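You operate a simulated robot arm through the tools that you are given. There is no shell and no other tool. Be economical: measure what you need, move in short steps, check, and stop when the job is done.

You run a simulated two-armed robot. Do the job below in one go: nothing can be reset, and whatever is moved stays where it is left.

JOB
Hold the damp trap, pull its top off and change the refill.
Fine: the grey refill goes into the grey bin, the white one into the trap; press the top home. Pinch, break and dent nothing; leave nothing switched on. Set down upright: white refill.

The check looks at the end state, three seconds after you hand in, the way a careful person would. Anything else that was tipped, shoved, dropped, spilled or broken makes it a failure.

ROBOT AND FRAMES
Two 7-joint arms with two-finger parallel grippers on one trunk, on a base that drives. Base frame: it is fixed to the floor where the robot stands at the start and does not move with it; the origin is under the middle of the robot, x ahead of it, y to its left, z up; the surface under the hand at the start is at about z = 0.8. Units: m, degrees, N and s.
The left shoulder is at the start at [0.06, 0.143, 0.95], the right one opposite. With the tool pointing down near the work surface each hand reaches from about 0.32 to 0.74 m from the robot's upright axis, wherever it stands, measured 20 degrees to its own side. Places, roughly: blue damp trap inside [0.5, -0.1, 0.8]; grey bin inside [0.8, 0.5, 0.8]; slotted top (13x10x6 cm) [0.5, -0.1, 0.9]. Payload 1.57 kg a hand.
The tool frame of a hand sits at the grasp point between the pads (the TCP): z along the fingers, y along the line on which they close. The tips reach 0.03 m beyond it. Largest opening 0.11 m; finger width 0.024, thickness 0.012; the body of the gripper, 0.048 by 0.112 m, starts 0.078 m behind the TCP.
Orientation is that of the tool frame in the base frame, as a unit quaternion [x, y, z, w]. With the fingers straight down and closing along the base's y, the tool's x points along the base's -x, its y along +y and its z along -z.

CONTROLS
- The arms move only by the tool play_rows. It takes "left_moves", "right_moves" or both (then of equal length, played together; a hand with none holds still); each is a list of rows, each an object of numbers (a shift or turn left out is 0, a gripper value left out holds the last): "claw": the opening in per cent of the stroke, from 0 (shut) to 100 (fully open); "dx", "dy", "dz": the shift along the tool's x, y, z in m; "wx", "wy", "wz": the turn, a rotation vector about the tool's x, y, z in degrees. In form: [{"claw": .., "dx": .., "dy": .., "dz": .., "wx": .., "wy": .., "wz": ..}, ...]. A call has 1 to 8 rows; each row is the pose to reach, as a shift and turn from the pose commanded when the call began, along the tool's axes at that moment. Rows are played at 5 a second. More than 0.05 m and 8.6 degrees between two rows, or a gripper value outside its range, and nothing of the call is played. A pose out of reach is approached as far as the arm can. The call stops where the force on the tool passes 40 N (or 10 N more than at its start, if that is more) or the arm is blocked; 0.2 s more then pass. The fingers move at their own pace (about 0.045 m/s each) and stop on an object; they squeeze with about 23 N. The grip force told is the motor's: it shows also when the fingers shut on nothing. Time passes only in rows, and 0.2 s behind the last, so rows that repeat a pose let the fingers close. It gives the time, the measured TCP pose, the force on the tool (base axes), the opening and the grip force at its end, in the units of the frame above (readings bear some noise), with the torque about the TCP (base axes, N m) and any sound that the robot's microphone picked up.
- Cameras (640 x 400 px; columns grow to the right, rows downward): "scene" is now at [0.0491, -0.0081, 1.5629]; the picture's right is [-0.09, -1.00, 0.00], its down [-0.74, 0.07, -0.67] and it looks along [0.67, -0.06, -0.74] (base axes); focal length 280 px, centre (320, 200). "left" rides on the left gripper at [0.07, -0.016, -0.141] in its tool frame; the picture's right is [0.23, 0.97, 0.00], its down [-0.86, 0.20, -0.48] and it looks along [-0.47, 0.11, 0.88] (tool axes); focal length 222 px, centre (320, 200). "right" rides on the right gripper at [0.07, 0.016, -0.141] in its tool frame; the picture's right is [-0.23, 0.97, 0.00], its down [-0.85, -0.20, -0.48] and it looks along [-0.47, -0.11, 0.88] (tool axes); focal length 222 px, centre (320, 200). There is no depth. A picture from a camera that has moved, and an enlarged one, comes with that camera's place and axes in the base frame and with its lens.
- grab_frame(camera): a new picture of that camera. It takes no simulated time.
- slide_trunk(by): slides the trunk up (or, below 0, down) by that many m; the arms and the scene camera ride with it, the base frame stays. It gives what a move gives, with no picture.
- base_move(legs): drives the robot by 1 to 6 legs, each [ahead, left, turn to the left] in m, m and degrees, along the robot's own axes; the way and the turn of a leg run together, so that a leg with both is an arc; at most 1.5 m and 180 degrees a leg. The arms and the cameras ride along, it lands a little off, and it stops where it bumps. It gives what a move gives.
- pan_tilt(pan, tilt): turns the head with the scene camera to pan (to the left, within 86 degrees either way) and tilt (down, from -29 to 69), counted from straight ahead of the robot. It gives what a move gives.
- inspect(camera, box): a new picture of the part [left, top, right, bottom] of that camera's present view, enlarged. It takes no simulated time.
- finish_job(): hands the job in; it is judged then, once.

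Work in short steps. Places have to be worked out from the pictures, the camera data and where the tool is seen: move nearer, look again, correct. Check each grasp and each placing, and mend what went wrong. You have 120 turns and 108 pictures in all, those below and enlarged ones among them. Open the grippers and draw the arms clear of the work before you hand the job in, unless the task says otherwise; then end with one line.

The tools are called after "Call:" by a JSON object that holds its "method" and its "body". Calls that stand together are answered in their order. play_rows: Moves the arms, as the interface text tells. Its arguments: {"type":"object","properties":{"left_moves":{"type":"array"},"right_moves":{"type":"array"}},"required":[]} The other tools are called the same way: slide_trunk (by) slides the trunk up or down; base_move (legs) drives the base; pan_tilt (pan, tilt) turns the head that bears the scene camera; grab_frame (camera) takes a picture; inspect (camera, box) takes an enlarged picture of a part of a camera's view; finish_job () hands the job in.

At the start:

```text
time_s: 0.0
left_position: [0.5283, 0.2801, 1.0942]
left_tcp_rot: [0.001, 1.0, -0.001, 0.001]
left_contact_force: [0.3, 0.2, 0.1]
left_moment: [0.0, -0.03, 0.02]
left_finger_gap: 0.1102
left_gripper_force: 0.0
right_position: [0.416, -0.1979, 1.1298]
right_tcp_rot: [0.0, 1.0, 0.0, 0.0]
right_contact_force: [-0.3, -0.3, 0.6]
right_moment: [-0.04, 0.02, 0.01]
right_finger_gap: 0.1098
right_gripper_force: 0.2
trunk travel left (down, up): [-0.549, 0.041]
robot x, y, heading: [0.0001, -0.0009, -0.0]
head pan, tilt: [-5.3, 47.6]
```

scene: 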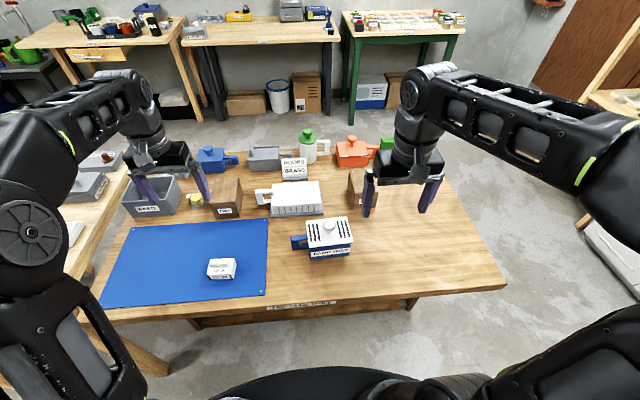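
right: 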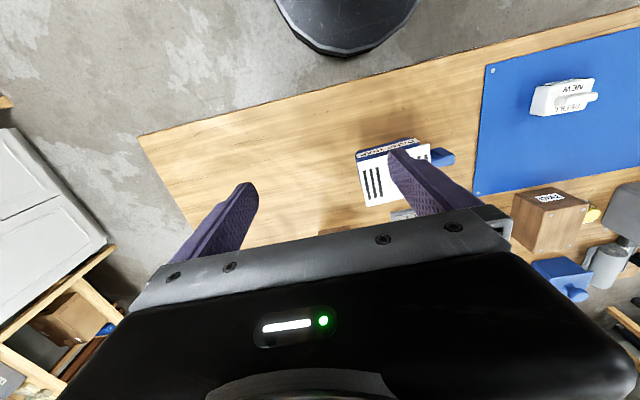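
left: 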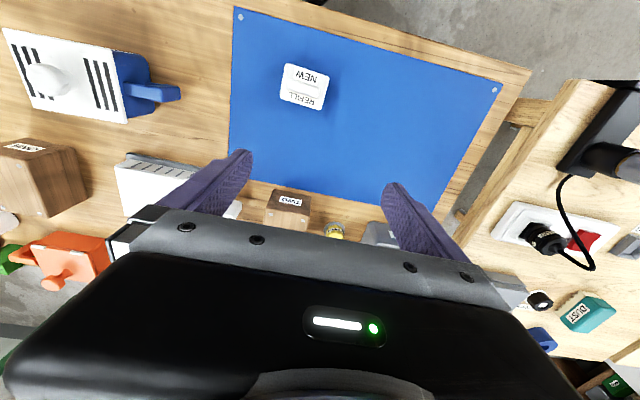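

The trap with its white slotted top sits front centre, the new refill lies on the blue mat, and the grey bin is at the left back. I'll enlarge those parts first.

Call:
{"method": "inspect", "body": {"camera": "scene", "box": [240, 180, 400, 280]}}

Call:
{"method": "inspect", "body": {"camera": "scene", "box": [100, 140, 340, 290]}}

Call:
{"method": "inspect", "body": {"camera": "left", "box": [0, 0, 360, 225]}}

```text
4.00 times, centred on (320, 230) of scene
camera zoom: at [0.0491, -0.0081, 1.5629], right [-0.09, -1.0, 0.0], down [-0.74, 0.07, -0.67], along [0.67, -0.06, -0.74], focal length 1118 px, centre (320, 80)
```

zoom: 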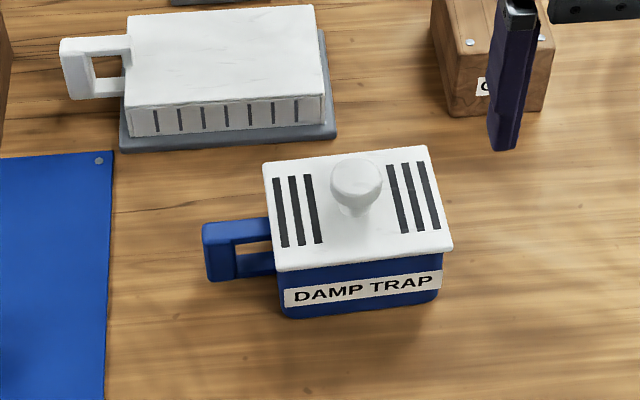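

```text
2.67 times, centred on (220, 215) of scene
camera zoom: at [0.0491, -0.0081, 1.5629], right [-0.09, -1.0, 0.0], down [-0.74, 0.07, -0.67], along [0.67, -0.06, -0.74], focal length 745 px, centre (587, 160)
```

zoom: 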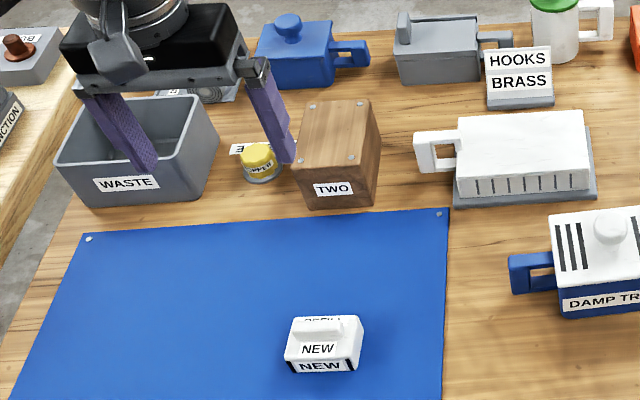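

```text
1.78 times, centred on (180, 112) of left
camera zoom: at [0.4585, 0.2631, 1.2347], right [-0.23, 0.97, 0.0], down [0.85, 0.2, 0.48], along [0.47, 0.11, -0.88], focal length 395 px, centre (569, 356)
```

zoom: 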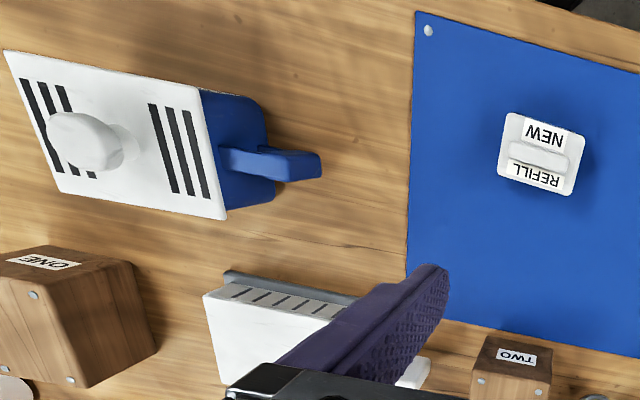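

From the picture I put the top's plate centre at about (0.548, -0.082, 0.87), turned about 3°, with the knob at z≈0.90. The handle's outer post is at about (0.549, 0.02, 0.84). I bring both hands above these and start turning the left one so it closes along x.

Call:
{"method": "play_rows", "body": {"left_moves": [{"wz": 8.5, "dx": -0.002, "dy": -0.02, "dz": 0.01}, {"wz": 17, "dx": -0.005, "dy": -0.04, "dz": 0.02}, {"wz": 25.5, "dx": -0.008, "dy": -0.06, "dz": 0.03}, {"wz": 34, "dx": -0.01, "dy": -0.08, "dz": 0.04}, {"wz": 42.5, "dx": -0.013, "dy": -0.1, "dz": 0.05}, {"wz": 51, "dx": -0.016, "dy": -0.12, "dz": 0.06}, {"wz": 59.5, "dx": -0.018, "dy": -0.14, "dz": 0.07}, {"wz": 68, "dx": -0.02, "dy": -0.15, "dz": 0.08}], "right_moves": [{"dx": -0.016, "dy": 0.014, "dz": 0.012}, {"dx": -0.032, "dy": 0.028, "dz": 0.025}, {"dx": -0.049, "dy": 0.043, "dz": 0.037}, {"dx": -0.065, "dy": 0.057, "dz": 0.05}, {"dx": -0.082, "dy": 0.072, "dz": 0.062}, {"dx": -0.098, "dy": 0.087, "dz": 0.075}, {"dx": -0.115, "dy": 0.101, "dz": 0.085}, {"dx": -0.1315, "dy": 0.116, "dz": 0.09, "wz": -2.5}]}}

Call:
{"method": "grab_frame", "body": {"camera": "right"}}

Call:
{"method": "grab_frame", "body": {"camera": "left"}}

```text
time_s: 1.8
left_position: [0.5504, 0.1291, 1.0136]
left_tcp_rot: [0.559, 0.829, 0.001, 0.0]
left_contact_force: [0.1, 0.1, 0.2]
left_moment: [0.0, -0.01, -0.01]
left_finger_gap: 0.1103
left_gripper_force: 0.1
right_position: [0.5495, -0.0829, 1.04]
right_tcp_rot: [-0.022, 1.0, 0.0, 0.0]
right_contact_force: [0.3, 0.6, 0.2]
right_moment: [-0.01, 0.02, -0.02]
right_finger_gap: 0.11
right_gripper_force: 0.1
trunk travel left (down, up): [-0.549, 0.041]
robot x, y, heading: [-0.0019, -0.0044, -0.1]
head pan, tilt: [-5.3, 47.6]
```

```text
101 pictures are left
camera right: at [0.4795, -0.069, 1.1804], right [0.18, 0.98, 0.0], down [0.86, -0.16, 0.48], along [0.47, -0.09, -0.88], focal length 222 px, centre (320, 200)
```

right: 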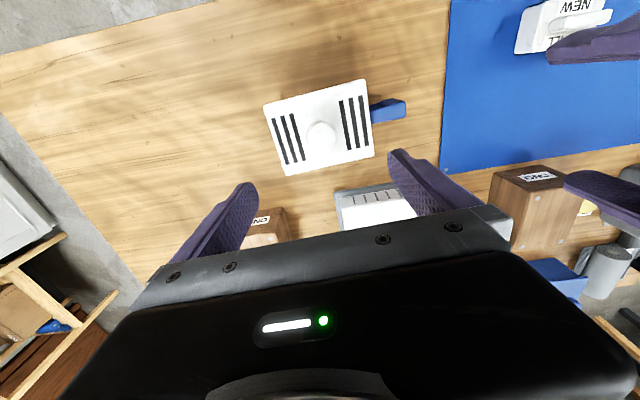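

```text
100 pictures are left
camera left: at [0.5079, 0.188, 1.1536], right [0.82, 0.57, 0.0], down [0.5, -0.72, 0.48], along [0.28, -0.39, -0.88], focal length 222 px, centre (320, 200)
```

left: 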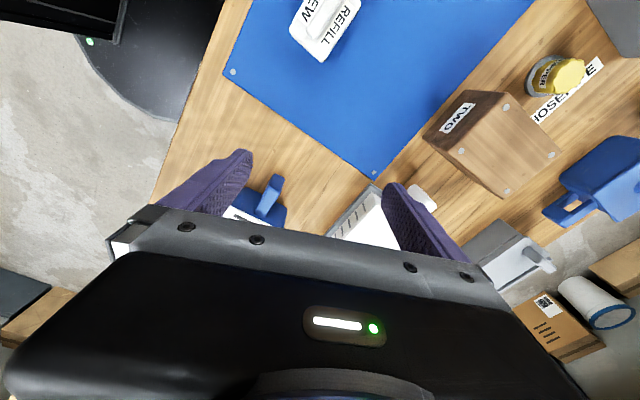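

The right camera puts the top's centre at about (0.544, -0.080) with a yaw of about 2°, which agrees with the scene. I finish turning the left hand and lower the right one to just above the knob.

Call:
{"method": "play_rows", "body": {"left_moves": [{"wz": 6.5, "claw": 70}, {"wz": 13}, {"wz": 19.5}, {"wz": 19.5}], "right_moves": [{"dx": 0.002, "dy": 0.001, "dz": 0.03, "claw": 70}, {"dx": 0.0045, "dy": 0.003, "dz": 0.06}, {"dx": 0.0045, "dy": 0.003, "dz": 0.085}, {"dx": 0.0045, "dy": 0.003, "dz": 0.085}]}}

Call:
{"method": "grab_frame", "body": {"camera": "right"}}

```text
time_s: 2.8
left_position: [0.5491, 0.1298, 1.0144]
left_tcp_rot: [0.692, 0.722, 0.001, 0.001]
left_contact_force: [-0.1, 0.3, 0.6]
left_moment: [0.04, 0.01, 0.01]
left_finger_gap: 0.077
left_gripper_force: 0.0
right_position: [0.544, -0.0778, 0.9548]
right_tcp_rot: [-0.022, 1.0, 0.0, 0.001]
right_contact_force: [0.4, 0.3, 0.3]
right_moment: [0.01, 0.01, 0.01]
right_finger_gap: 0.0771
right_gripper_force: 0.1
trunk travel left (down, up): [-0.549, 0.041]
robot x, y, heading: [0.0006, -0.002, -0.1]
head pan, tilt: [-5.3, 47.6]
```

```text
99 pictures are left
camera right: at [0.4741, -0.0662, 1.0947], right [0.18, 0.98, 0.0], down [0.86, -0.16, 0.48], along [0.47, -0.09, -0.88], focal length 222 px, centre (320, 200)
```

right: 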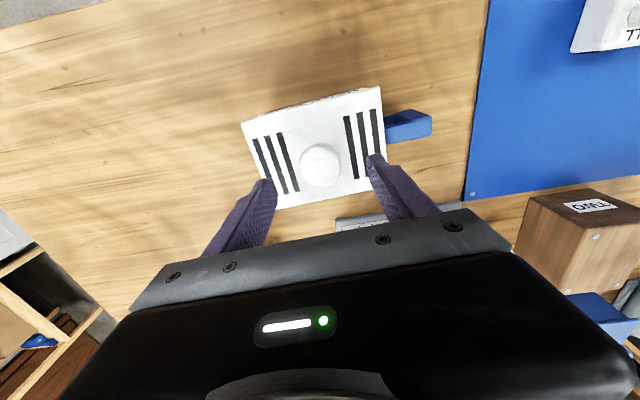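

The knob is centred between the right fingers. Now I tilt the left hand by 25°, so its body stays clear of the right hand, and bring it nearer the handle.

Call:
{"method": "play_rows", "body": {"left_moves": [{"wy": -8.3, "dx": -0.015, "dz": 0.02}, {"wy": -16.6, "dx": -0.03, "dz": 0.04}, {"wy": -25, "dx": -0.045, "dy": -0.003, "dz": 0.06}, {"wy": -25, "dx": -0.06, "dy": -0.003, "dz": 0.08}, {"wy": -25, "dx": -0.06, "dy": -0.003, "dz": 0.08}]}}

Call:
{"method": "grab_frame", "body": {"camera": "left"}}

Call:
{"method": "grab_frame", "body": {"camera": "scene"}}

```text
time_s: 4.0
left_position: [0.5469, 0.0688, 0.9347]
left_tcp_rot: [0.675, 0.705, -0.149, 0.156]
left_contact_force: [0.4, 1.0, 0.3]
left_moment: [0.02, 0.01, -0.01]
left_finger_gap: 0.0768
left_gripper_force: 0.2
right_position: [0.5435, -0.0795, 0.9544]
right_tcp_rot: [-0.022, 1.0, 0.0, 0.001]
right_contact_force: [-0.8, 0.4, 0.3]
right_moment: [-0.02, 0.01, -0.01]
right_finger_gap: 0.0771
right_gripper_force: 0.1
trunk travel left (down, up): [-0.549, 0.041]
robot x, y, heading: [0.0042, 0.002, 0.0]
head pan, tilt: [-5.3, 47.6]
```

```text
98 pictures are left
camera left: at [0.526, 0.1915, 1.0321], right [0.96, 0.25, -0.09], down [0.22, -0.56, 0.8], along [0.14, -0.79, -0.6], focal length 222 px, centre (320, 200)
```

left: 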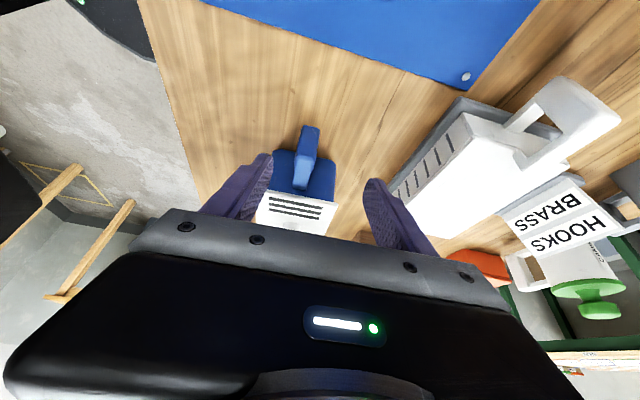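

```text
97 pictures are left
camera scene: at [0.0489, -0.0077, 1.563], right [-0.09, -1.0, 0.0], down [-0.74, 0.07, -0.67], along [0.67, -0.06, -0.74], focal length 280 px, centre (320, 200)
```

scene: 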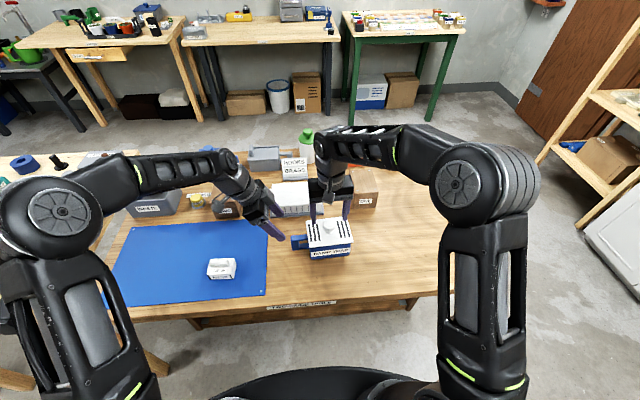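

I check the handle's position and height in an enlarged left view before descending.

Call:
{"method": "inspect", "body": {"camera": "left", "box": [220, 100, 380, 200]}}

Call:
{"method": "inspect", "body": {"camera": "scene", "box": [240, 190, 368, 270]}}

```text
4.00 times, centred on (300, 150) of left
camera zoom: at [0.526, 0.1915, 1.0321], right [0.96, 0.25, -0.09], down [0.22, -0.56, 0.8], along [0.14, -0.79, -0.6], focal length 888 px, centre (400, 400)
```

zoom: 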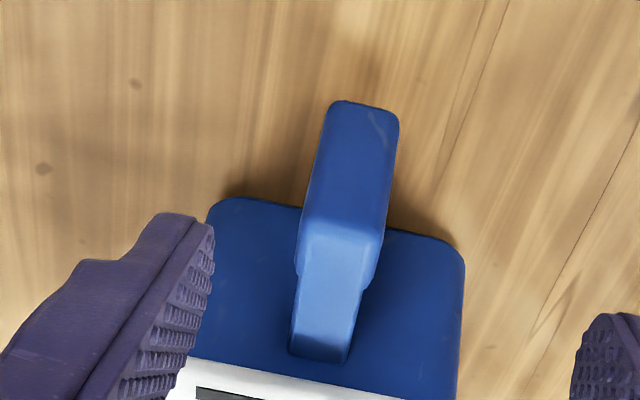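

```text
5.00 times, centred on (304, 230) of scene
camera zoom: at [0.0489, -0.0077, 1.563], right [-0.09, -1.0, 0.0], down [-0.74, 0.07, -0.67], along [0.67, -0.06, -0.74], focal length 1397 px, centre (400, 50)
```

zoom: 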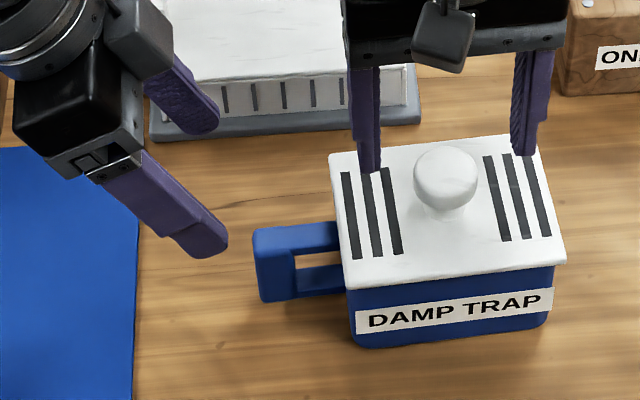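

The handle post is about 2 cm wide at x≈0.537, y 0.012–0.033, z 0.81–0.86. I go most of the way down and check the centring.

Call:
{"method": "play_rows", "body": {"left_moves": [{"dx": -0.001, "dy": -0.004, "dz": 0.025}, {"dx": -0.002, "dy": -0.008, "dz": 0.05}, {"dx": -0.003, "dy": -0.011, "dz": 0.075}, {"dx": -0.003, "dy": -0.011, "dz": 0.075}]}}

Call:
{"method": "inspect", "body": {"camera": "left", "box": [200, 80, 440, 230]}}

Call:
{"method": "inspect", "body": {"camera": "scene", "box": [240, 190, 368, 270]}}

```text
time_s: 5.0
left_position: [0.539, 0.0343, 0.8672]
left_tcp_rot: [0.675, 0.705, -0.15, 0.156]
left_contact_force: [-0.5, -0.7, 0.0]
left_moment: [-0.02, -0.01, -0.02]
left_finger_gap: 0.0772
left_gripper_force: 0.0
right_position: [0.5439, -0.08, 0.9552]
right_tcp_rot: [-0.023, 1.0, 0.0, 0.0]
right_contact_force: [-0.5, 0.3, -0.4]
right_moment: [0.0, -0.03, 0.01]
right_finger_gap: 0.0771
right_gripper_force: 0.0
trunk travel left (down, up): [-0.549, 0.041]
robot x, y, heading: [0.0023, -0.0005, 0.2]
head pan, tilt: [-5.3, 47.6]
```

```text
2.67 times, centred on (320, 155) of left
camera zoom: at [0.5178, 0.1561, 0.9649], right [0.96, 0.25, -0.09], down [0.22, -0.56, 0.8], along [0.14, -0.79, -0.6], focal length 592 px, centre (320, 320)
```

zoom: 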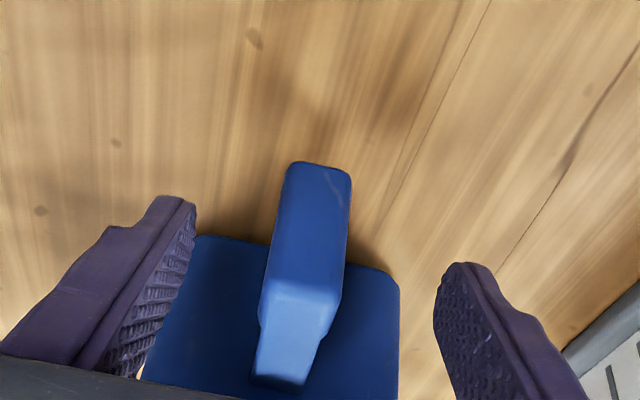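

```text
5.00 times, centred on (304, 230) of scene
camera zoom: at [0.0489, -0.008, 1.563], right [-0.09, -1.0, 0.0], down [-0.74, 0.07, -0.67], along [0.67, -0.06, -0.74], focal length 1397 px, centre (400, 50)
```

zoom: 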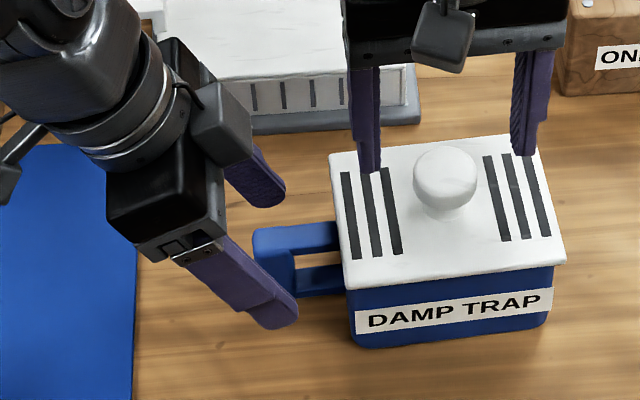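

The post's centre is at x≈0.534, about 5 mm toward -x of the hand. I correct that, go the last 29 mm and close gently.

Call:
{"method": "play_rows", "body": {"left_moves": [{"dy": -0.005, "dz": 0.012}, {"dy": -0.005, "dz": 0.028}, {"dy": -0.005, "dz": 0.028}, {"dy": -0.005, "dz": 0.028, "claw": 30}, {"dy": -0.005, "dz": 0.028, "claw": 0}, {"dy": -0.005, "dz": 0.028, "claw": 0}, {"dy": -0.005, "dz": 0.028, "claw": 0}, {"dy": -0.005, "dz": 0.028, "claw": 0}]}}

Call:
{"method": "inspect", "body": {"camera": "scene", "box": [240, 190, 368, 270]}}

Call:
{"method": "inspect", "body": {"camera": "left", "box": [200, 80, 440, 230]}}

```text
time_s: 6.8
left_position: [0.5355, 0.0224, 0.8425]
left_tcp_rot: [0.675, 0.705, -0.149, 0.157]
left_contact_force: [1.0, -0.4, -0.3]
left_moment: [0.0, 0.1, 0.1]
left_finger_gap: 0.022
left_gripper_force: 23.0
right_position: [0.5432, -0.0788, 0.9545]
right_tcp_rot: [-0.022, 1.0, -0.001, 0.001]
right_contact_force: [0.9, 0.1, -0.8]
right_moment: [0.02, 0.01, -0.01]
right_finger_gap: 0.0773
right_gripper_force: 0.0
trunk travel left (down, up): [-0.549, 0.041]
robot x, y, heading: [-0.0001, 0.0024, -0.1]
head pan, tilt: [-5.3, 47.6]
```

```text
5.00 times, centred on (304, 230) of scene
camera zoom: at [0.0493, -0.0081, 1.5629], right [-0.09, -1.0, 0.0], down [-0.74, 0.07, -0.67], along [0.67, -0.06, -0.74], focal length 1397 px, centre (400, 50)
```

zoom: 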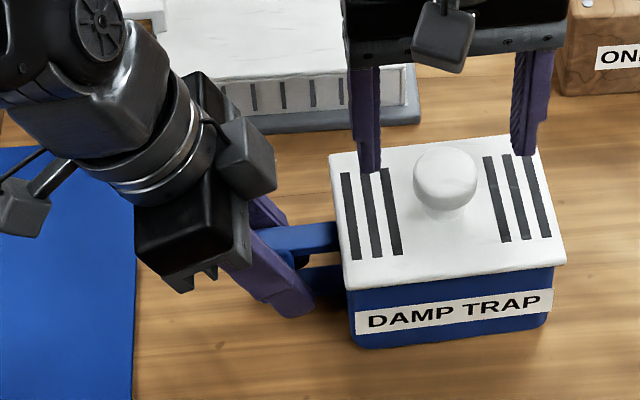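

```text
2.67 times, centred on (320, 155) of left
camera zoom: at [0.5132, 0.1448, 0.9399], right [0.96, 0.25, -0.1], down [0.22, -0.56, 0.8], along [0.14, -0.79, -0.6], focal length 592 px, centre (320, 320)
```

zoom: 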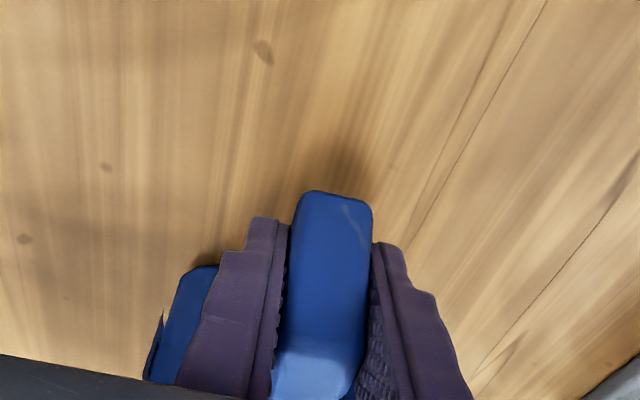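

The handle is held firmly with a 22 mm gap, and the trap hasn't shifted. The knob's centre is at about z=0.904, so I lower the right hand to z≈0.908 and close on it.

Call:
{"method": "play_rows", "body": {"right_moves": [{"dz": 0.02}, {"dz": 0.038}, {"dz": 0.046}, {"dz": 0.046, "claw": 40}, {"dz": 0.046, "claw": 10}, {"dz": 0.046, "claw": 0}, {"dz": 0.046, "claw": 0}]}}

Call:
{"method": "inspect", "body": {"camera": "scene", "box": [240, 190, 368, 270]}}

Call:
{"method": "inspect", "body": {"camera": "right", "box": [220, 80, 460, 230]}}

```text
time_s: 8.0
left_position: [0.5333, 0.0239, 0.842]
left_tcp_rot: [0.674, 0.706, -0.148, 0.157]
left_contact_force: [-1.5, 3.7, 8.7]
left_moment: [-0.5, 0.26, 0.04]
left_finger_gap: 0.0222
left_gripper_force: 23.4
right_position: [0.5447, -0.0797, 0.9139]
right_tcp_rot: [-0.021, 1.0, 0.0, 0.003]
right_contact_force: [0.9, -3.7, 3.2]
right_moment: [0.28, 0.09, 0.0]
right_finger_gap: 0.047
right_gripper_force: 2.6
trunk travel left (down, up): [-0.549, 0.041]
robot x, y, heading: [-0.0019, -0.002, -0.0]
head pan, tilt: [-5.3, 47.6]
stopped in row 5 (right hand): the force on the tool passed its limit at 41 N (the readings are from after the stop); the commanded pose is now the measured one
```

```text
5.00 times, centred on (304, 230) of scene
camera zoom: at [0.0476, -0.0083, 1.563], right [-0.09, -1.0, 0.0], down [-0.73, 0.07, -0.68], along [0.67, -0.06, -0.74], focal length 1397 px, centre (400, 50)
```

zoom: 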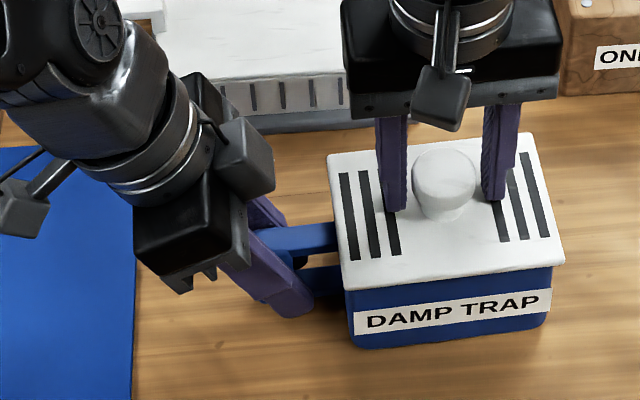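

```text
2.67 times, centred on (340, 155) of right
camera zoom: at [0.4744, -0.0666, 1.0528], right [0.18, 0.98, 0.0], down [0.86, -0.16, 0.48], along [0.48, -0.09, -0.87], focal length 592 px, centre (267, 320)
```

zoom: 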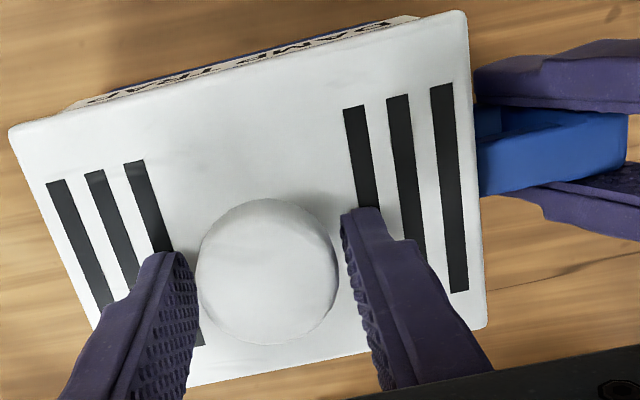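

The fingertips touched the plate, so the plate is at z≈0.883, higher than I judged. I raise the right hand 5 mm and close on the knob.

Call:
{"method": "play_rows", "body": {"right_moves": [{"dz": -0.005, "claw": 42}, {"dz": -0.005, "claw": 42}, {"dz": -0.005, "claw": 20}, {"dz": -0.005, "claw": 0}, {"dz": -0.005, "claw": 0}]}}

Call:
{"method": "inspect", "body": {"camera": "right", "box": [220, 80, 460, 230]}}

```text
time_s: 9.2
left_position: [0.5338, 0.0235, 0.8426]
left_tcp_rot: [0.675, 0.705, -0.149, 0.157]
left_contact_force: [-0.8, -0.9, 11.9]
left_moment: [-0.08, 0.35, 0.06]
left_finger_gap: 0.0218
left_gripper_force: 23.3
right_position: [0.5437, -0.0792, 0.9169]
right_tcp_rot: [-0.023, 1.0, 0.0, 0.003]
right_contact_force: [-1.3, 4.0, -2.1]
right_moment: [0.0, -0.01, -0.01]
right_finger_gap: 0.0368
right_gripper_force: 22.8
trunk travel left (down, up): [-0.549, 0.041]
robot x, y, heading: [-0.0027, 0.0023, 0.2]
head pan, tilt: [-5.3, 47.6]
```

```text
2.67 times, centred on (340, 155) of right
camera zoom: at [0.4738, -0.0654, 1.057], right [0.18, 0.98, 0.0], down [0.86, -0.16, 0.48], along [0.47, -0.09, -0.88], focal length 592 px, centre (267, 320)
```

zoom: 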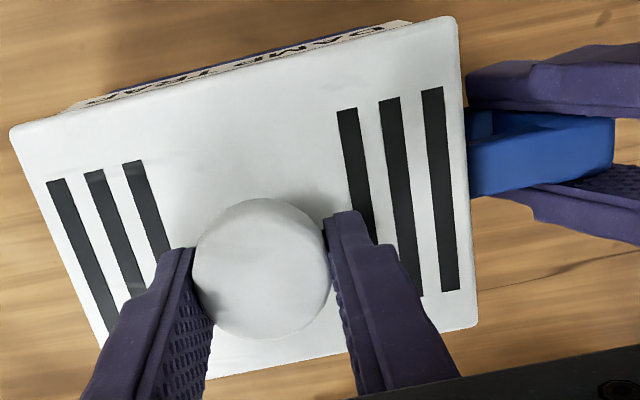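

The knob is held (37 mm gap, 23 N). I pull up slowly while the left hand holds the trap.

Call:
{"method": "play_rows", "body": {"right_moves": [{"dz": -0.003}, {"dz": -0.006}, {"dz": -0.01}, {"dz": -0.014}, {"dz": -0.018}, {"dz": -0.022}, {"dz": -0.026}, {"dz": -0.03}]}}

Call:
{"method": "inspect", "body": {"camera": "scene", "box": [240, 170, 400, 270]}}

```text
time_s: 11.0
left_position: [0.5335, 0.0237, 0.843]
left_tcp_rot: [0.675, 0.705, -0.148, 0.157]
left_contact_force: [1.3, -0.5, 14.3]
left_moment: [-0.49, 0.29, 0.05]
left_finger_gap: 0.0216
left_gripper_force: 22.7
right_position: [0.5448, -0.08, 0.9466]
right_tcp_rot: [-0.022, 1.0, 0.002, 0.002]
right_contact_force: [-0.3, 0.0, -1.0]
right_moment: [0.01, 0.0, 0.02]
right_finger_gap: 0.0373
right_gripper_force: 22.6
trunk travel left (down, up): [-0.549, 0.041]
robot x, y, heading: [-0.0003, -0.0003, -0.3]
head pan, tilt: [-5.3, 47.6]
heard: snap
```

```text
4.00 times, centred on (320, 220) of scene
camera zoom: at [0.0481, -0.0083, 1.563], right [-0.09, -1.0, 0.0], down [-0.73, 0.07, -0.68], along [0.67, -0.06, -0.74], focal length 1118 px, centre (320, 120)
```

zoom: 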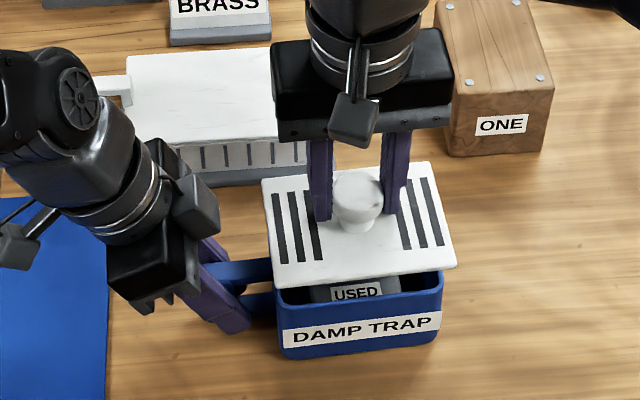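

A snap was heard: the top is off and the grey "USED" refill shows in the trap. I carry the top over to a free part of the table near (0.50, -0.30).

Call:
{"method": "play_rows", "body": {"right_moves": [{"dz": -0.03}, {"dz": -0.055}, {"dx": 0.011, "dy": -0.044, "dz": -0.055}, {"dx": 0.022, "dy": -0.088, "dz": -0.055}, {"dx": 0.033, "dy": -0.132, "dz": -0.055}, {"dx": 0.044, "dy": -0.176, "dz": -0.04}, {"dx": 0.054, "dy": -0.218, "dz": -0.015}, {"dx": 0.054, "dy": -0.218, "dz": 0.02}]}}

Call:
{"method": "grab_frame", "body": {"camera": "scene"}}

Call:
{"method": "grab_frame", "body": {"camera": "right"}}

```text
time_s: 12.8
left_position: [0.5338, 0.024, 0.8415]
left_tcp_rot: [0.675, 0.705, -0.148, 0.156]
left_contact_force: [2.2, 1.0, 9.0]
left_moment: [-0.21, 0.32, 0.0]
left_finger_gap: 0.0216
left_gripper_force: 22.6
right_position: [0.5007, -0.2985, 0.9268]
right_tcp_rot: [-0.024, 1.0, 0.002, 0.003]
right_contact_force: [0.0, -1.4, -0.3]
right_moment: [0.03, 0.01, 0.02]
right_finger_gap: 0.037
right_gripper_force: 23.1
trunk travel left (down, up): [-0.549, 0.041]
robot x, y, heading: [-0.0005, 0.0009, -0.1]
head pan, tilt: [-5.3, 47.6]
```

```text
86 pictures are left
camera scene: at [0.0485, -0.0081, 1.563], right [-0.09, -1.0, 0.0], down [-0.73, 0.07, -0.67], along [0.67, -0.06, -0.74], focal length 280 px, centre (320, 200)
```

scene: 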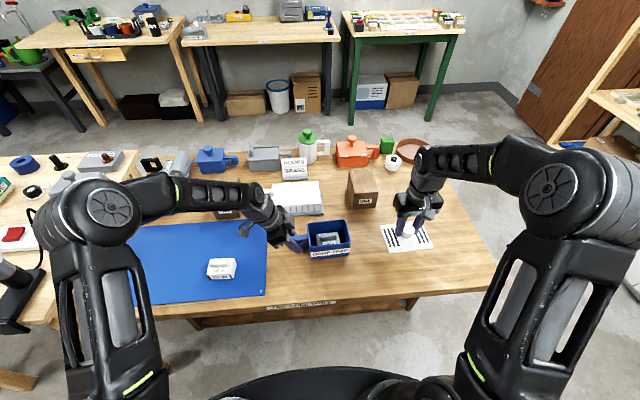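

```text
85 pictures are left
camera right: at [0.4291, -0.2859, 1.067], right [0.18, 0.98, 0.0], down [0.86, -0.16, 0.48], along [0.47, -0.09, -0.88], focal length 222 px, centre (320, 200)
```

right: 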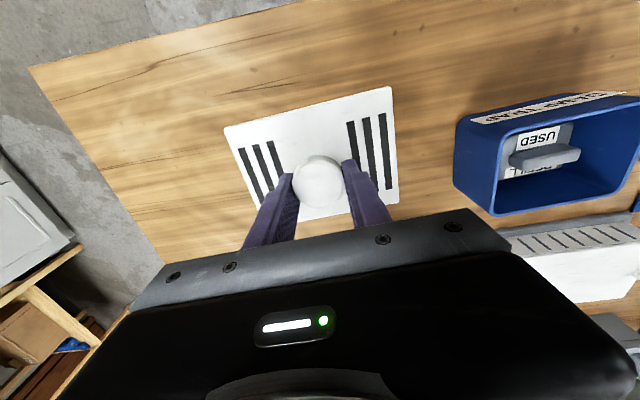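

The space below is clear. I lower the top, slowing near the table.

Call:
{"method": "play_rows", "body": {"right_moves": [{"dz": 0.03}, {"dz": 0.05}, {"dz": 0.06}, {"dz": 0.064}, {"dz": 0.066}, {"dz": 0.068}, {"dz": 0.07}, {"dz": 0.072}]}}

Call:
{"method": "inspect", "body": {"camera": "scene", "box": [350, 190, 478, 270]}}

```text
time_s: 14.6
left_position: [0.5342, 0.0231, 0.8417]
left_tcp_rot: [0.675, 0.706, -0.148, 0.157]
left_contact_force: [-1.0, 1.5, 8.0]
left_moment: [-0.15, 0.2, 0.05]
left_finger_gap: 0.0214
left_gripper_force: 23.3
right_position: [0.501, -0.2987, 0.855]
right_tcp_rot: [-0.022, 1.0, 0.0, 0.003]
right_contact_force: [0.2, 0.1, -1.2]
right_moment: [0.0, -0.02, 0.01]
right_finger_gap: 0.0366
right_gripper_force: 22.6
trunk travel left (down, up): [-0.549, 0.041]
robot x, y, heading: [-0.0045, -0.0028, -0.2]
head pan, tilt: [-5.3, 47.6]
```

```text
5.00 times, centred on (414, 230) of scene
camera zoom: at [0.0485, -0.0081, 1.563], right [-0.09, -1.0, 0.0], down [-0.73, 0.07, -0.67], along [0.67, -0.06, -0.74], focal length 1397 px, centre (-150, 50)
```

zoom: 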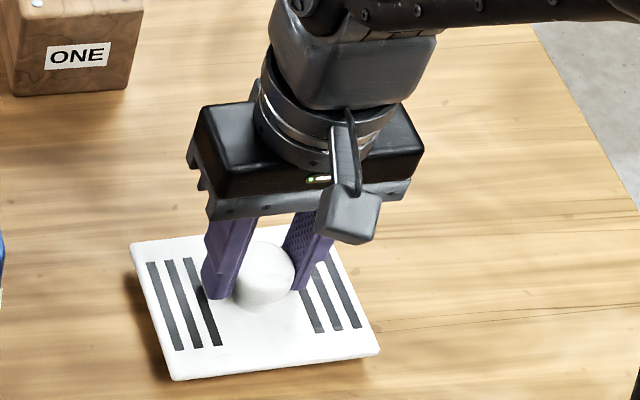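

Not touching yet (z 0.855). I continue down in 2 mm steps until contact.

Call:
{"method": "play_rows", "body": {"right_moves": [{"dz": 0.002}, {"dz": 0.004}, {"dz": 0.005}, {"dz": 0.005}]}}

```text
time_s: 15.6
left_position: [0.5332, 0.0236, 0.8423]
left_tcp_rot: [0.675, 0.706, -0.149, 0.155]
left_contact_force: [-0.6, 0.3, 0.1]
left_moment: [0.18, 0.13, -0.05]
left_finger_gap: 0.0217
left_gripper_force: 23.6
right_position: [0.5009, -0.2986, 0.8502]
right_tcp_rot: [-0.022, 1.0, 0.0, 0.004]
right_contact_force: [0.6, -2.0, 18.5]
right_moment: [-0.02, 0.05, -0.04]
right_finger_gap: 0.0367
right_gripper_force: 22.6
trunk travel left (down, up): [-0.549, 0.041]
robot x, y, heading: [-0.0003, 0.002, 0.3]
head pan, tilt: [-5.3, 47.6]
```

The top rests on the table (18 N). I ease off 1 mm, open, and draw the right hand up.

Call:
{"method": "play_rows", "body": {"right_moves": [{"dz": -0.001}, {"dz": -0.001, "claw": 60}, {"dz": -0.001, "claw": 70}, {"dz": -0.001, "claw": 70}, {"dz": -0.03}, {"dz": -0.07}, {"dz": -0.11}, {"dz": -0.15}]}}

Call:
{"method": "grab_frame", "body": {"camera": "scene"}}

Call:
{"method": "inspect", "body": {"camera": "scene", "box": [270, 200, 382, 270]}}

Call:
{"method": "inspect", "body": {"camera": "scene", "box": [350, 190, 478, 270]}}

```text
time_s: 17.4
left_position: [0.5346, 0.0241, 0.8428]
left_tcp_rot: [0.674, 0.706, -0.148, 0.157]
left_contact_force: [0.5, -0.3, 4.4]
left_moment: [-0.03, 0.36, -0.03]
left_finger_gap: 0.0217
left_gripper_force: 22.8
right_position: [0.5015, -0.3003, 1.0005]
right_tcp_rot: [-0.022, 1.0, 0.001, 0.002]
right_contact_force: [0.1, -0.5, 0.9]
right_moment: [-0.01, 0.01, 0.0]
right_finger_gap: 0.0773
right_gripper_force: 0.1
trunk travel left (down, up): [-0.549, 0.041]
robot x, y, heading: [-0.0008, 0.0001, 0.2]
head pan, tilt: [-5.3, 47.6]
```

```text
83 pictures are left
camera scene: at [0.0487, -0.0082, 1.5629], right [-0.09, -1.0, 0.0], down [-0.73, 0.07, -0.67], along [0.67, -0.06, -0.74], focal length 280 px, centre (320, 200)
```

scene: 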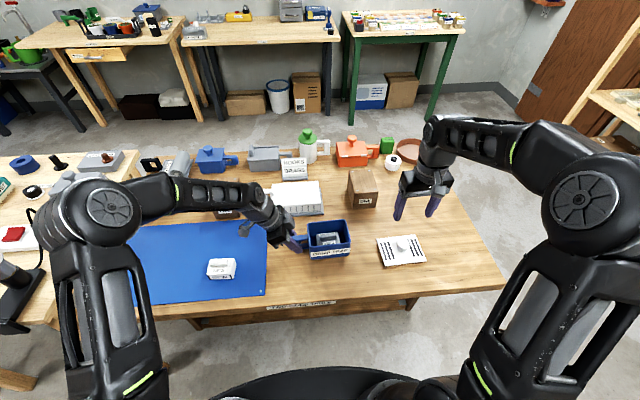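

```text
5.71 times, centred on (326, 235) of scene
camera zoom: at [0.0487, -0.0082, 1.5629], right [-0.09, -1.0, 0.0], down [-0.73, 0.07, -0.67], along [0.67, -0.06, -0.74], focal length 1597 px, centre (286, 0)
```

zoom: 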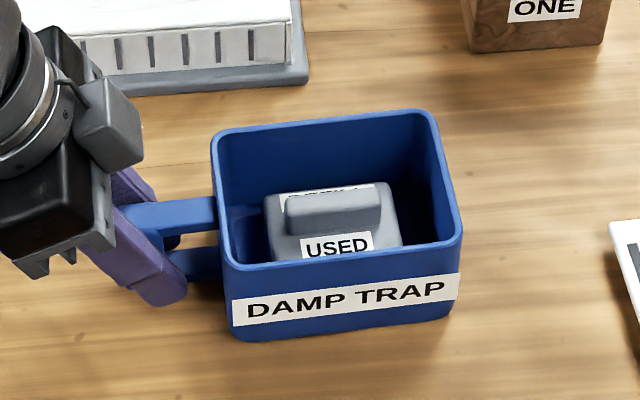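

```text
5.00 times, centred on (414, 230) of scene
camera zoom: at [0.0487, -0.0082, 1.5629], right [-0.09, -1.0, 0.0], down [-0.73, 0.07, -0.67], along [0.67, -0.06, -0.74], focal length 1397 px, centre (-150, 50)
```

zoom: 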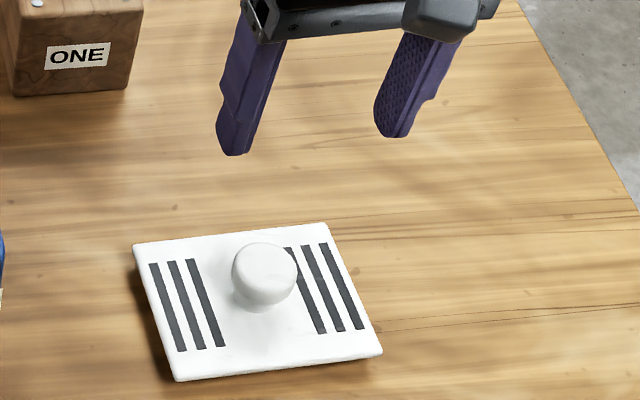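

The top stands upright on the table, and the used refill has a tab running along y. I release the handle, back the left hand out and straighten it.

Call:
{"method": "play_rows", "body": {"left_moves": [{"claw": 40}, {"claw": 70}, {"claw": 70}, {"dz": -0.04}, {"dz": -0.08}, {"dz": -0.12}, {"dz": -0.15}]}}

Call:
{"method": "play_rows", "body": {"left_moves": [{"wy": 8.3}, {"wy": 16.6}, {"wy": 25}, {"wy": 25}]}}

Call:
{"method": "grab_frame", "body": {"camera": "scene"}}

```text
time_s: 19.0
left_position: [0.5323, 0.0865, 0.9778]
left_tcp_rot: [0.675, 0.706, -0.149, 0.156]
left_contact_force: [-0.8, -0.6, -0.5]
left_moment: [-0.02, 0.01, 0.03]
left_finger_gap: 0.0769
left_gripper_force: 0.0
right_position: [0.5019, -0.3003, 0.9999]
right_tcp_rot: [-0.022, 1.0, 0.001, 0.002]
right_contact_force: [-0.5, -0.3, 0.1]
right_moment: [0.02, -0.01, 0.02]
right_finger_gap: 0.0772
right_gripper_force: 0.1
trunk travel left (down, up): [-0.549, 0.041]
robot x, y, heading: [-0.0039, -0.0002, 0.2]
head pan, tilt: [-5.3, 47.6]
```

```text
time_s: 20.0
left_position: [0.532, 0.0874, 0.9772]
left_tcp_rot: [0.691, 0.723, 0.0, -0.001]
left_contact_force: [0.3, -0.6, 0.2]
left_moment: [-0.05, 0.01, -0.01]
left_finger_gap: 0.0772
left_gripper_force: 0.0
right_position: [0.502, -0.2993, 0.9994]
right_tcp_rot: [-0.021, 1.0, 0.0, 0.002]
right_contact_force: [-0.4, -0.1, 0.6]
right_moment: [-0.05, -0.03, -0.03]
right_finger_gap: 0.0768
right_gripper_force: 0.0
trunk travel left (down, up): [-0.549, 0.041]
robot x, y, heading: [0.0033, 0.0016, 0.0]
head pan, tilt: [-5.3, 47.6]
```

```text
80 pictures are left
camera scene: at [0.049, -0.0077, 1.5629], right [-0.09, -1.0, 0.0], down [-0.74, 0.07, -0.67], along [0.67, -0.06, -0.74], focal length 280 px, centre (320, 200)
```

scene: 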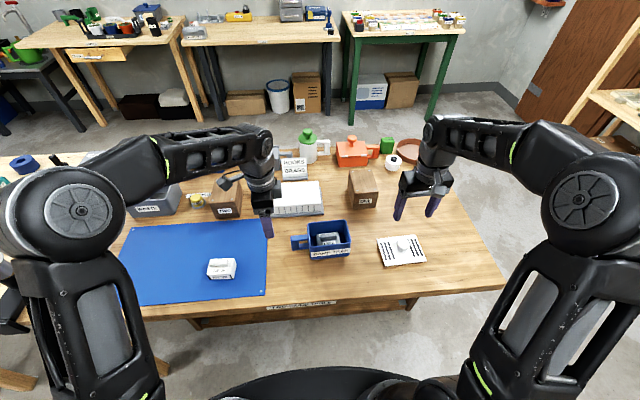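

The trap is unmoved. I move the left hand over the refill at (0.544, -0.08) and look from above.

Call:
{"method": "play_rows", "body": {"left_moves": [{"dx": -0.042, "dy": 0.001, "claw": 50}, {"dx": -0.084, "dy": 0.002}, {"dx": -0.126, "dy": 0.004}, {"dx": -0.167, "dy": 0.005}, {"dx": -0.167, "dy": 0.005}]}}

Call:
{"method": "grab_frame", "body": {"camera": "left"}}

Call:
{"method": "inspect", "body": {"camera": "scene", "box": [270, 190, 382, 260]}}

```text
time_s: 21.2
left_position: [0.5459, -0.0803, 0.9778]
left_tcp_rot: [0.691, 0.723, 0.0, -0.001]
left_contact_force: [0.0, 0.5, -0.5]
left_moment: [-0.03, 0.01, -0.01]
left_finger_gap: 0.055
left_gripper_force: 0.0
right_position: [0.5009, -0.2985, 0.9998]
right_tcp_rot: [-0.022, 1.0, 0.001, 0.003]
right_contact_force: [0.7, -0.5, 0.3]
right_moment: [0.0, 0.03, 0.01]
right_finger_gap: 0.0768
right_gripper_force: 0.0
trunk travel left (down, up): [-0.549, 0.041]
robot x, y, heading: [0.0019, -0.0001, 0.1]
head pan, tilt: [-5.3, 47.6]
```

```text
79 pictures are left
camera left: at [0.5254, -0.0117, 1.1176], right [0.96, 0.27, 0.0], down [0.24, -0.85, 0.48], along [0.13, -0.46, -0.88], focal length 222 px, centre (320, 200)
```

left: 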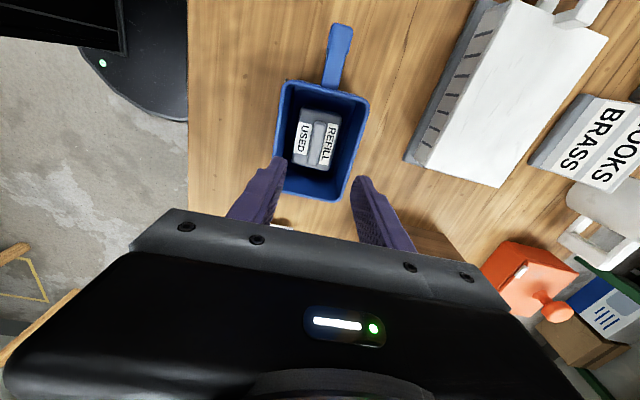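

```text
5.71 times, centred on (326, 225) of scene
camera zoom: at [0.049, -0.0077, 1.5629], right [-0.09, -1.0, 0.0], down [-0.74, 0.07, -0.67], along [0.67, -0.06, -0.74], focal length 1597 px, centre (286, 57)
```

zoom: 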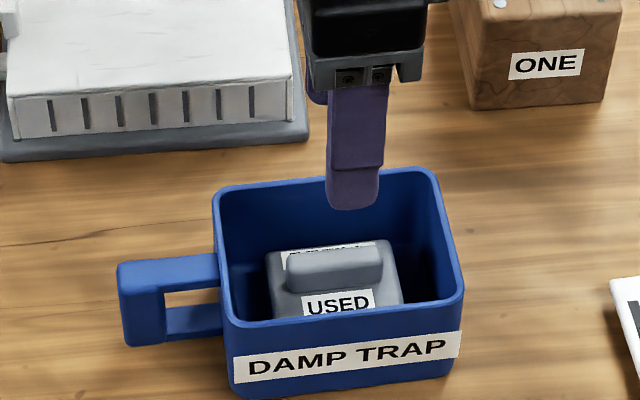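

I enlarge the refill in the left camera's view to fix the tab's place.

Call:
{"method": "inspect", "body": {"camera": "left", "box": [256, 60, 400, 205]}}

```text
2.76 times, centred on (328, 132) of left
camera zoom: at [0.5254, -0.0117, 1.1176], right [0.96, 0.27, 0.0], down [0.24, -0.85, 0.48], along [0.13, -0.46, -0.88], focal length 613 px, centre (298, 386)
```

zoom: 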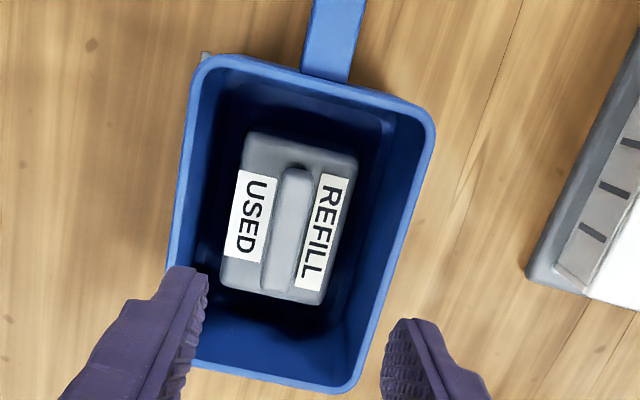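

The tab is centred at about (0.539, -0.079) with its top at z≈0.857, and the refill's shoulder is at about 0.839. I centre on it, narrow the fingers and come down to z 0.90 to look.

Call:
{"method": "play_rows", "body": {"left_moves": [{"dy": -0.003, "dx": 0.001, "dz": 0.02, "claw": 40}, {"dy": -0.006, "dx": 0.001, "dz": 0.05}, {"dy": -0.006, "dx": 0.001, "dz": 0.078}, {"dy": -0.006, "dx": 0.001, "dz": 0.078}]}}

Call:
{"method": "inspect", "body": {"camera": "left", "box": [240, 80, 400, 240]}}

Call:
{"method": "inspect", "body": {"camera": "scene", "box": [270, 190, 382, 260]}}

```text
time_s: 22.2
left_position: [0.5389, -0.0791, 0.8982]
left_tcp_rot: [0.691, 0.723, 0.001, 0.0]
left_contact_force: [-0.4, 0.4, 0.3]
left_moment: [-0.01, 0.02, -0.02]
left_finger_gap: 0.0439
left_gripper_force: 0.1
right_position: [0.5012, -0.2989, 1.0]
right_tcp_rot: [-0.022, 1.0, 0.001, 0.003]
right_contact_force: [0.3, 0.7, -0.3]
right_moment: [0.0, -0.01, 0.04]
right_finger_gap: 0.077
right_gripper_force: 0.0
trunk travel left (down, up): [-0.549, 0.041]
robot x, y, heading: [-0.0006, -0.0005, -0.3]
head pan, tilt: [-5.3, 47.6]
```

```text
2.50 times, centred on (320, 160) of left
camera zoom: at [0.519, -0.0105, 1.0392], right [0.96, 0.27, 0.0], down [0.24, -0.85, 0.48], along [0.13, -0.46, -0.88], focal length 555 px, centre (320, 300)
```

zoom: 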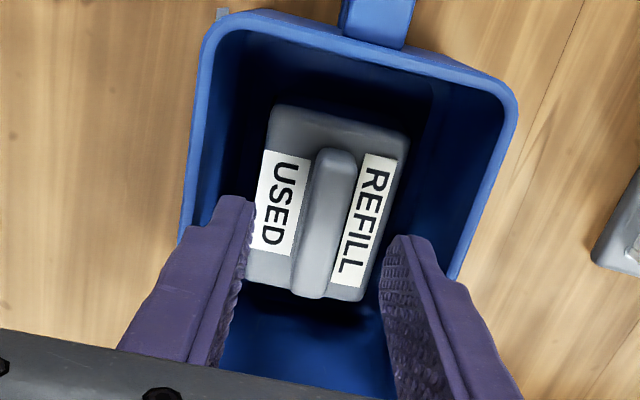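

```text
5.71 times, centred on (326, 225) of scene
camera zoom: at [0.0489, -0.0083, 1.563], right [-0.09, -1.0, 0.0], down [-0.73, 0.07, -0.67], along [0.67, -0.06, -0.74], focal length 1597 px, centre (286, 57)
```

zoom: 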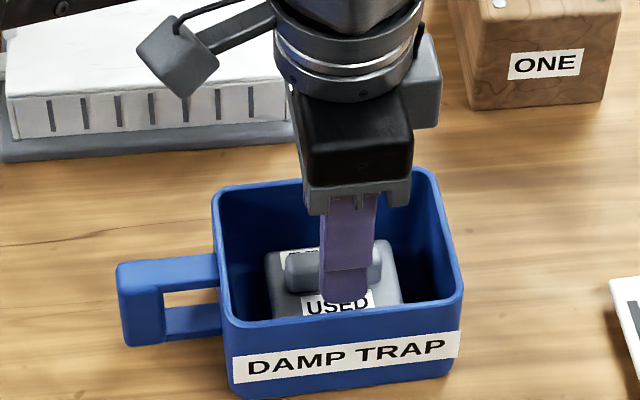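

The tab is centred between the fingers. I go down to z≈0.874, close on the tab, and read.

Call:
{"method": "play_rows", "body": {"left_moves": [{"dz": 0.01}, {"dz": 0.018}, {"dz": 0.022}, {"dz": 0.024}, {"dz": 0.024, "claw": 20}, {"dz": 0.024, "claw": 0}, {"dz": 0.024, "claw": 0}, {"dz": 0.024, "claw": 0}]}}

Call:
{"method": "inspect", "body": {"camera": "left", "box": [240, 80, 400, 240]}}

```text
time_s: 24.0
left_position: [0.538, -0.0781, 0.8748]
left_tcp_rot: [0.691, 0.723, 0.001, -0.001]
left_contact_force: [-0.5, 0.2, -0.1]
left_moment: [-0.03, 0.0, -0.03]
left_finger_gap: 0.0132
left_gripper_force: 23.2
right_position: [0.5023, -0.2999, 0.9999]
right_tcp_rot: [-0.022, 1.0, 0.001, 0.003]
right_contact_force: [0.1, 0.7, -0.5]
right_moment: [-0.01, 0.01, -0.02]
right_finger_gap: 0.0771
right_gripper_force: 0.1
trunk travel left (down, up): [-0.549, 0.041]
robot x, y, heading: [-0.0001, -0.004, 0.1]
head pan, tilt: [-5.3, 47.6]
```

```text
2.50 times, centred on (320, 160) of left
camera zoom: at [0.5192, -0.0105, 1.015], right [0.96, 0.27, 0.0], down [0.24, -0.85, 0.48], along [0.13, -0.46, -0.88], focal length 555 px, centre (320, 300)
```

zoom: 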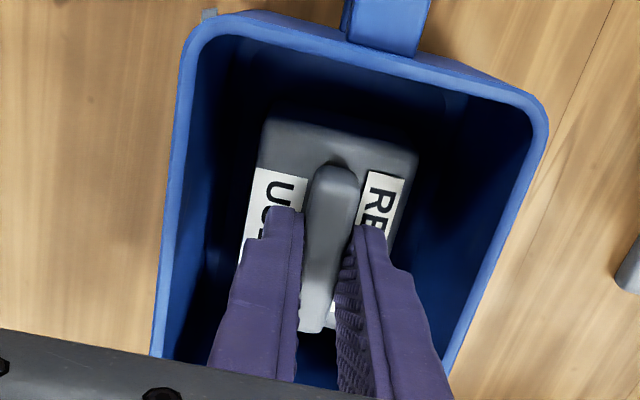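

The tab is gripped with a 13 mm gap. I lift slowly and watch that the trap stays put.

Call:
{"method": "play_rows", "body": {"left_moves": [{"dz": -0.005}, {"dz": -0.01}, {"dz": -0.02}, {"dz": -0.035}, {"dz": -0.06}, {"dz": -0.085}, {"dz": -0.11}, {"dz": -0.14}]}}

Call:
{"method": "grab_frame", "body": {"camera": "scene"}}

Call:
{"method": "inspect", "body": {"camera": "scene", "box": [270, 170, 398, 250]}}

```text
time_s: 25.8
left_position: [0.5384, -0.08, 1.0159]
left_tcp_rot: [0.691, 0.723, 0.0, 0.0]
left_contact_force: [-1.2, -0.4, -1.5]
left_moment: [0.0, -0.03, 0.0]
left_finger_gap: 0.0133
left_gripper_force: 23.3
right_position: [0.5001, -0.299, 0.9989]
right_tcp_rot: [-0.021, 1.0, 0.0, 0.003]
right_contact_force: [0.2, 0.0, -0.2]
right_moment: [-0.02, 0.01, 0.03]
right_finger_gap: 0.0769
right_gripper_force: 0.0
trunk travel left (down, up): [-0.549, 0.041]
robot x, y, heading: [-0.0016, -0.0019, 0.2]
head pan, tilt: [-5.3, 47.6]
```

```text
73 pictures are left
camera scene: at [0.0489, -0.0082, 1.5629], right [-0.09, -1.0, 0.0], down [-0.73, 0.07, -0.67], along [0.67, -0.06, -0.74], focal length 280 px, centre (320, 200)
```

scene: 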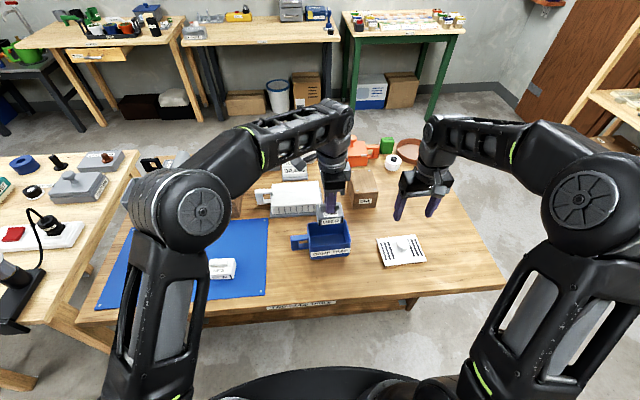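

```text
5.00 times, centred on (334, 210) of scene
camera zoom: at [0.0489, -0.0082, 1.5629], right [-0.09, -1.0, 0.0], down [-0.73, 0.07, -0.67], along [0.67, -0.06, -0.74], focal length 1397 px, centre (250, 150)
```

zoom: 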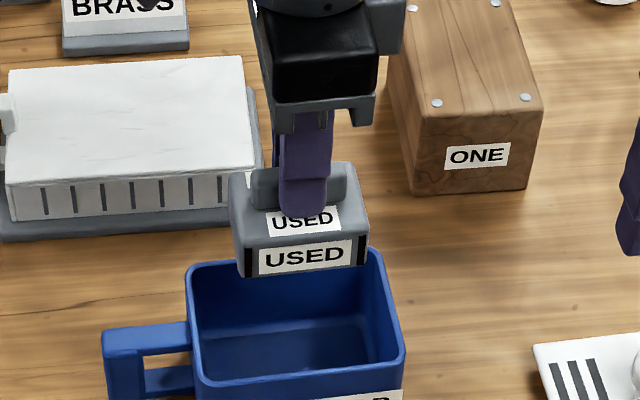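

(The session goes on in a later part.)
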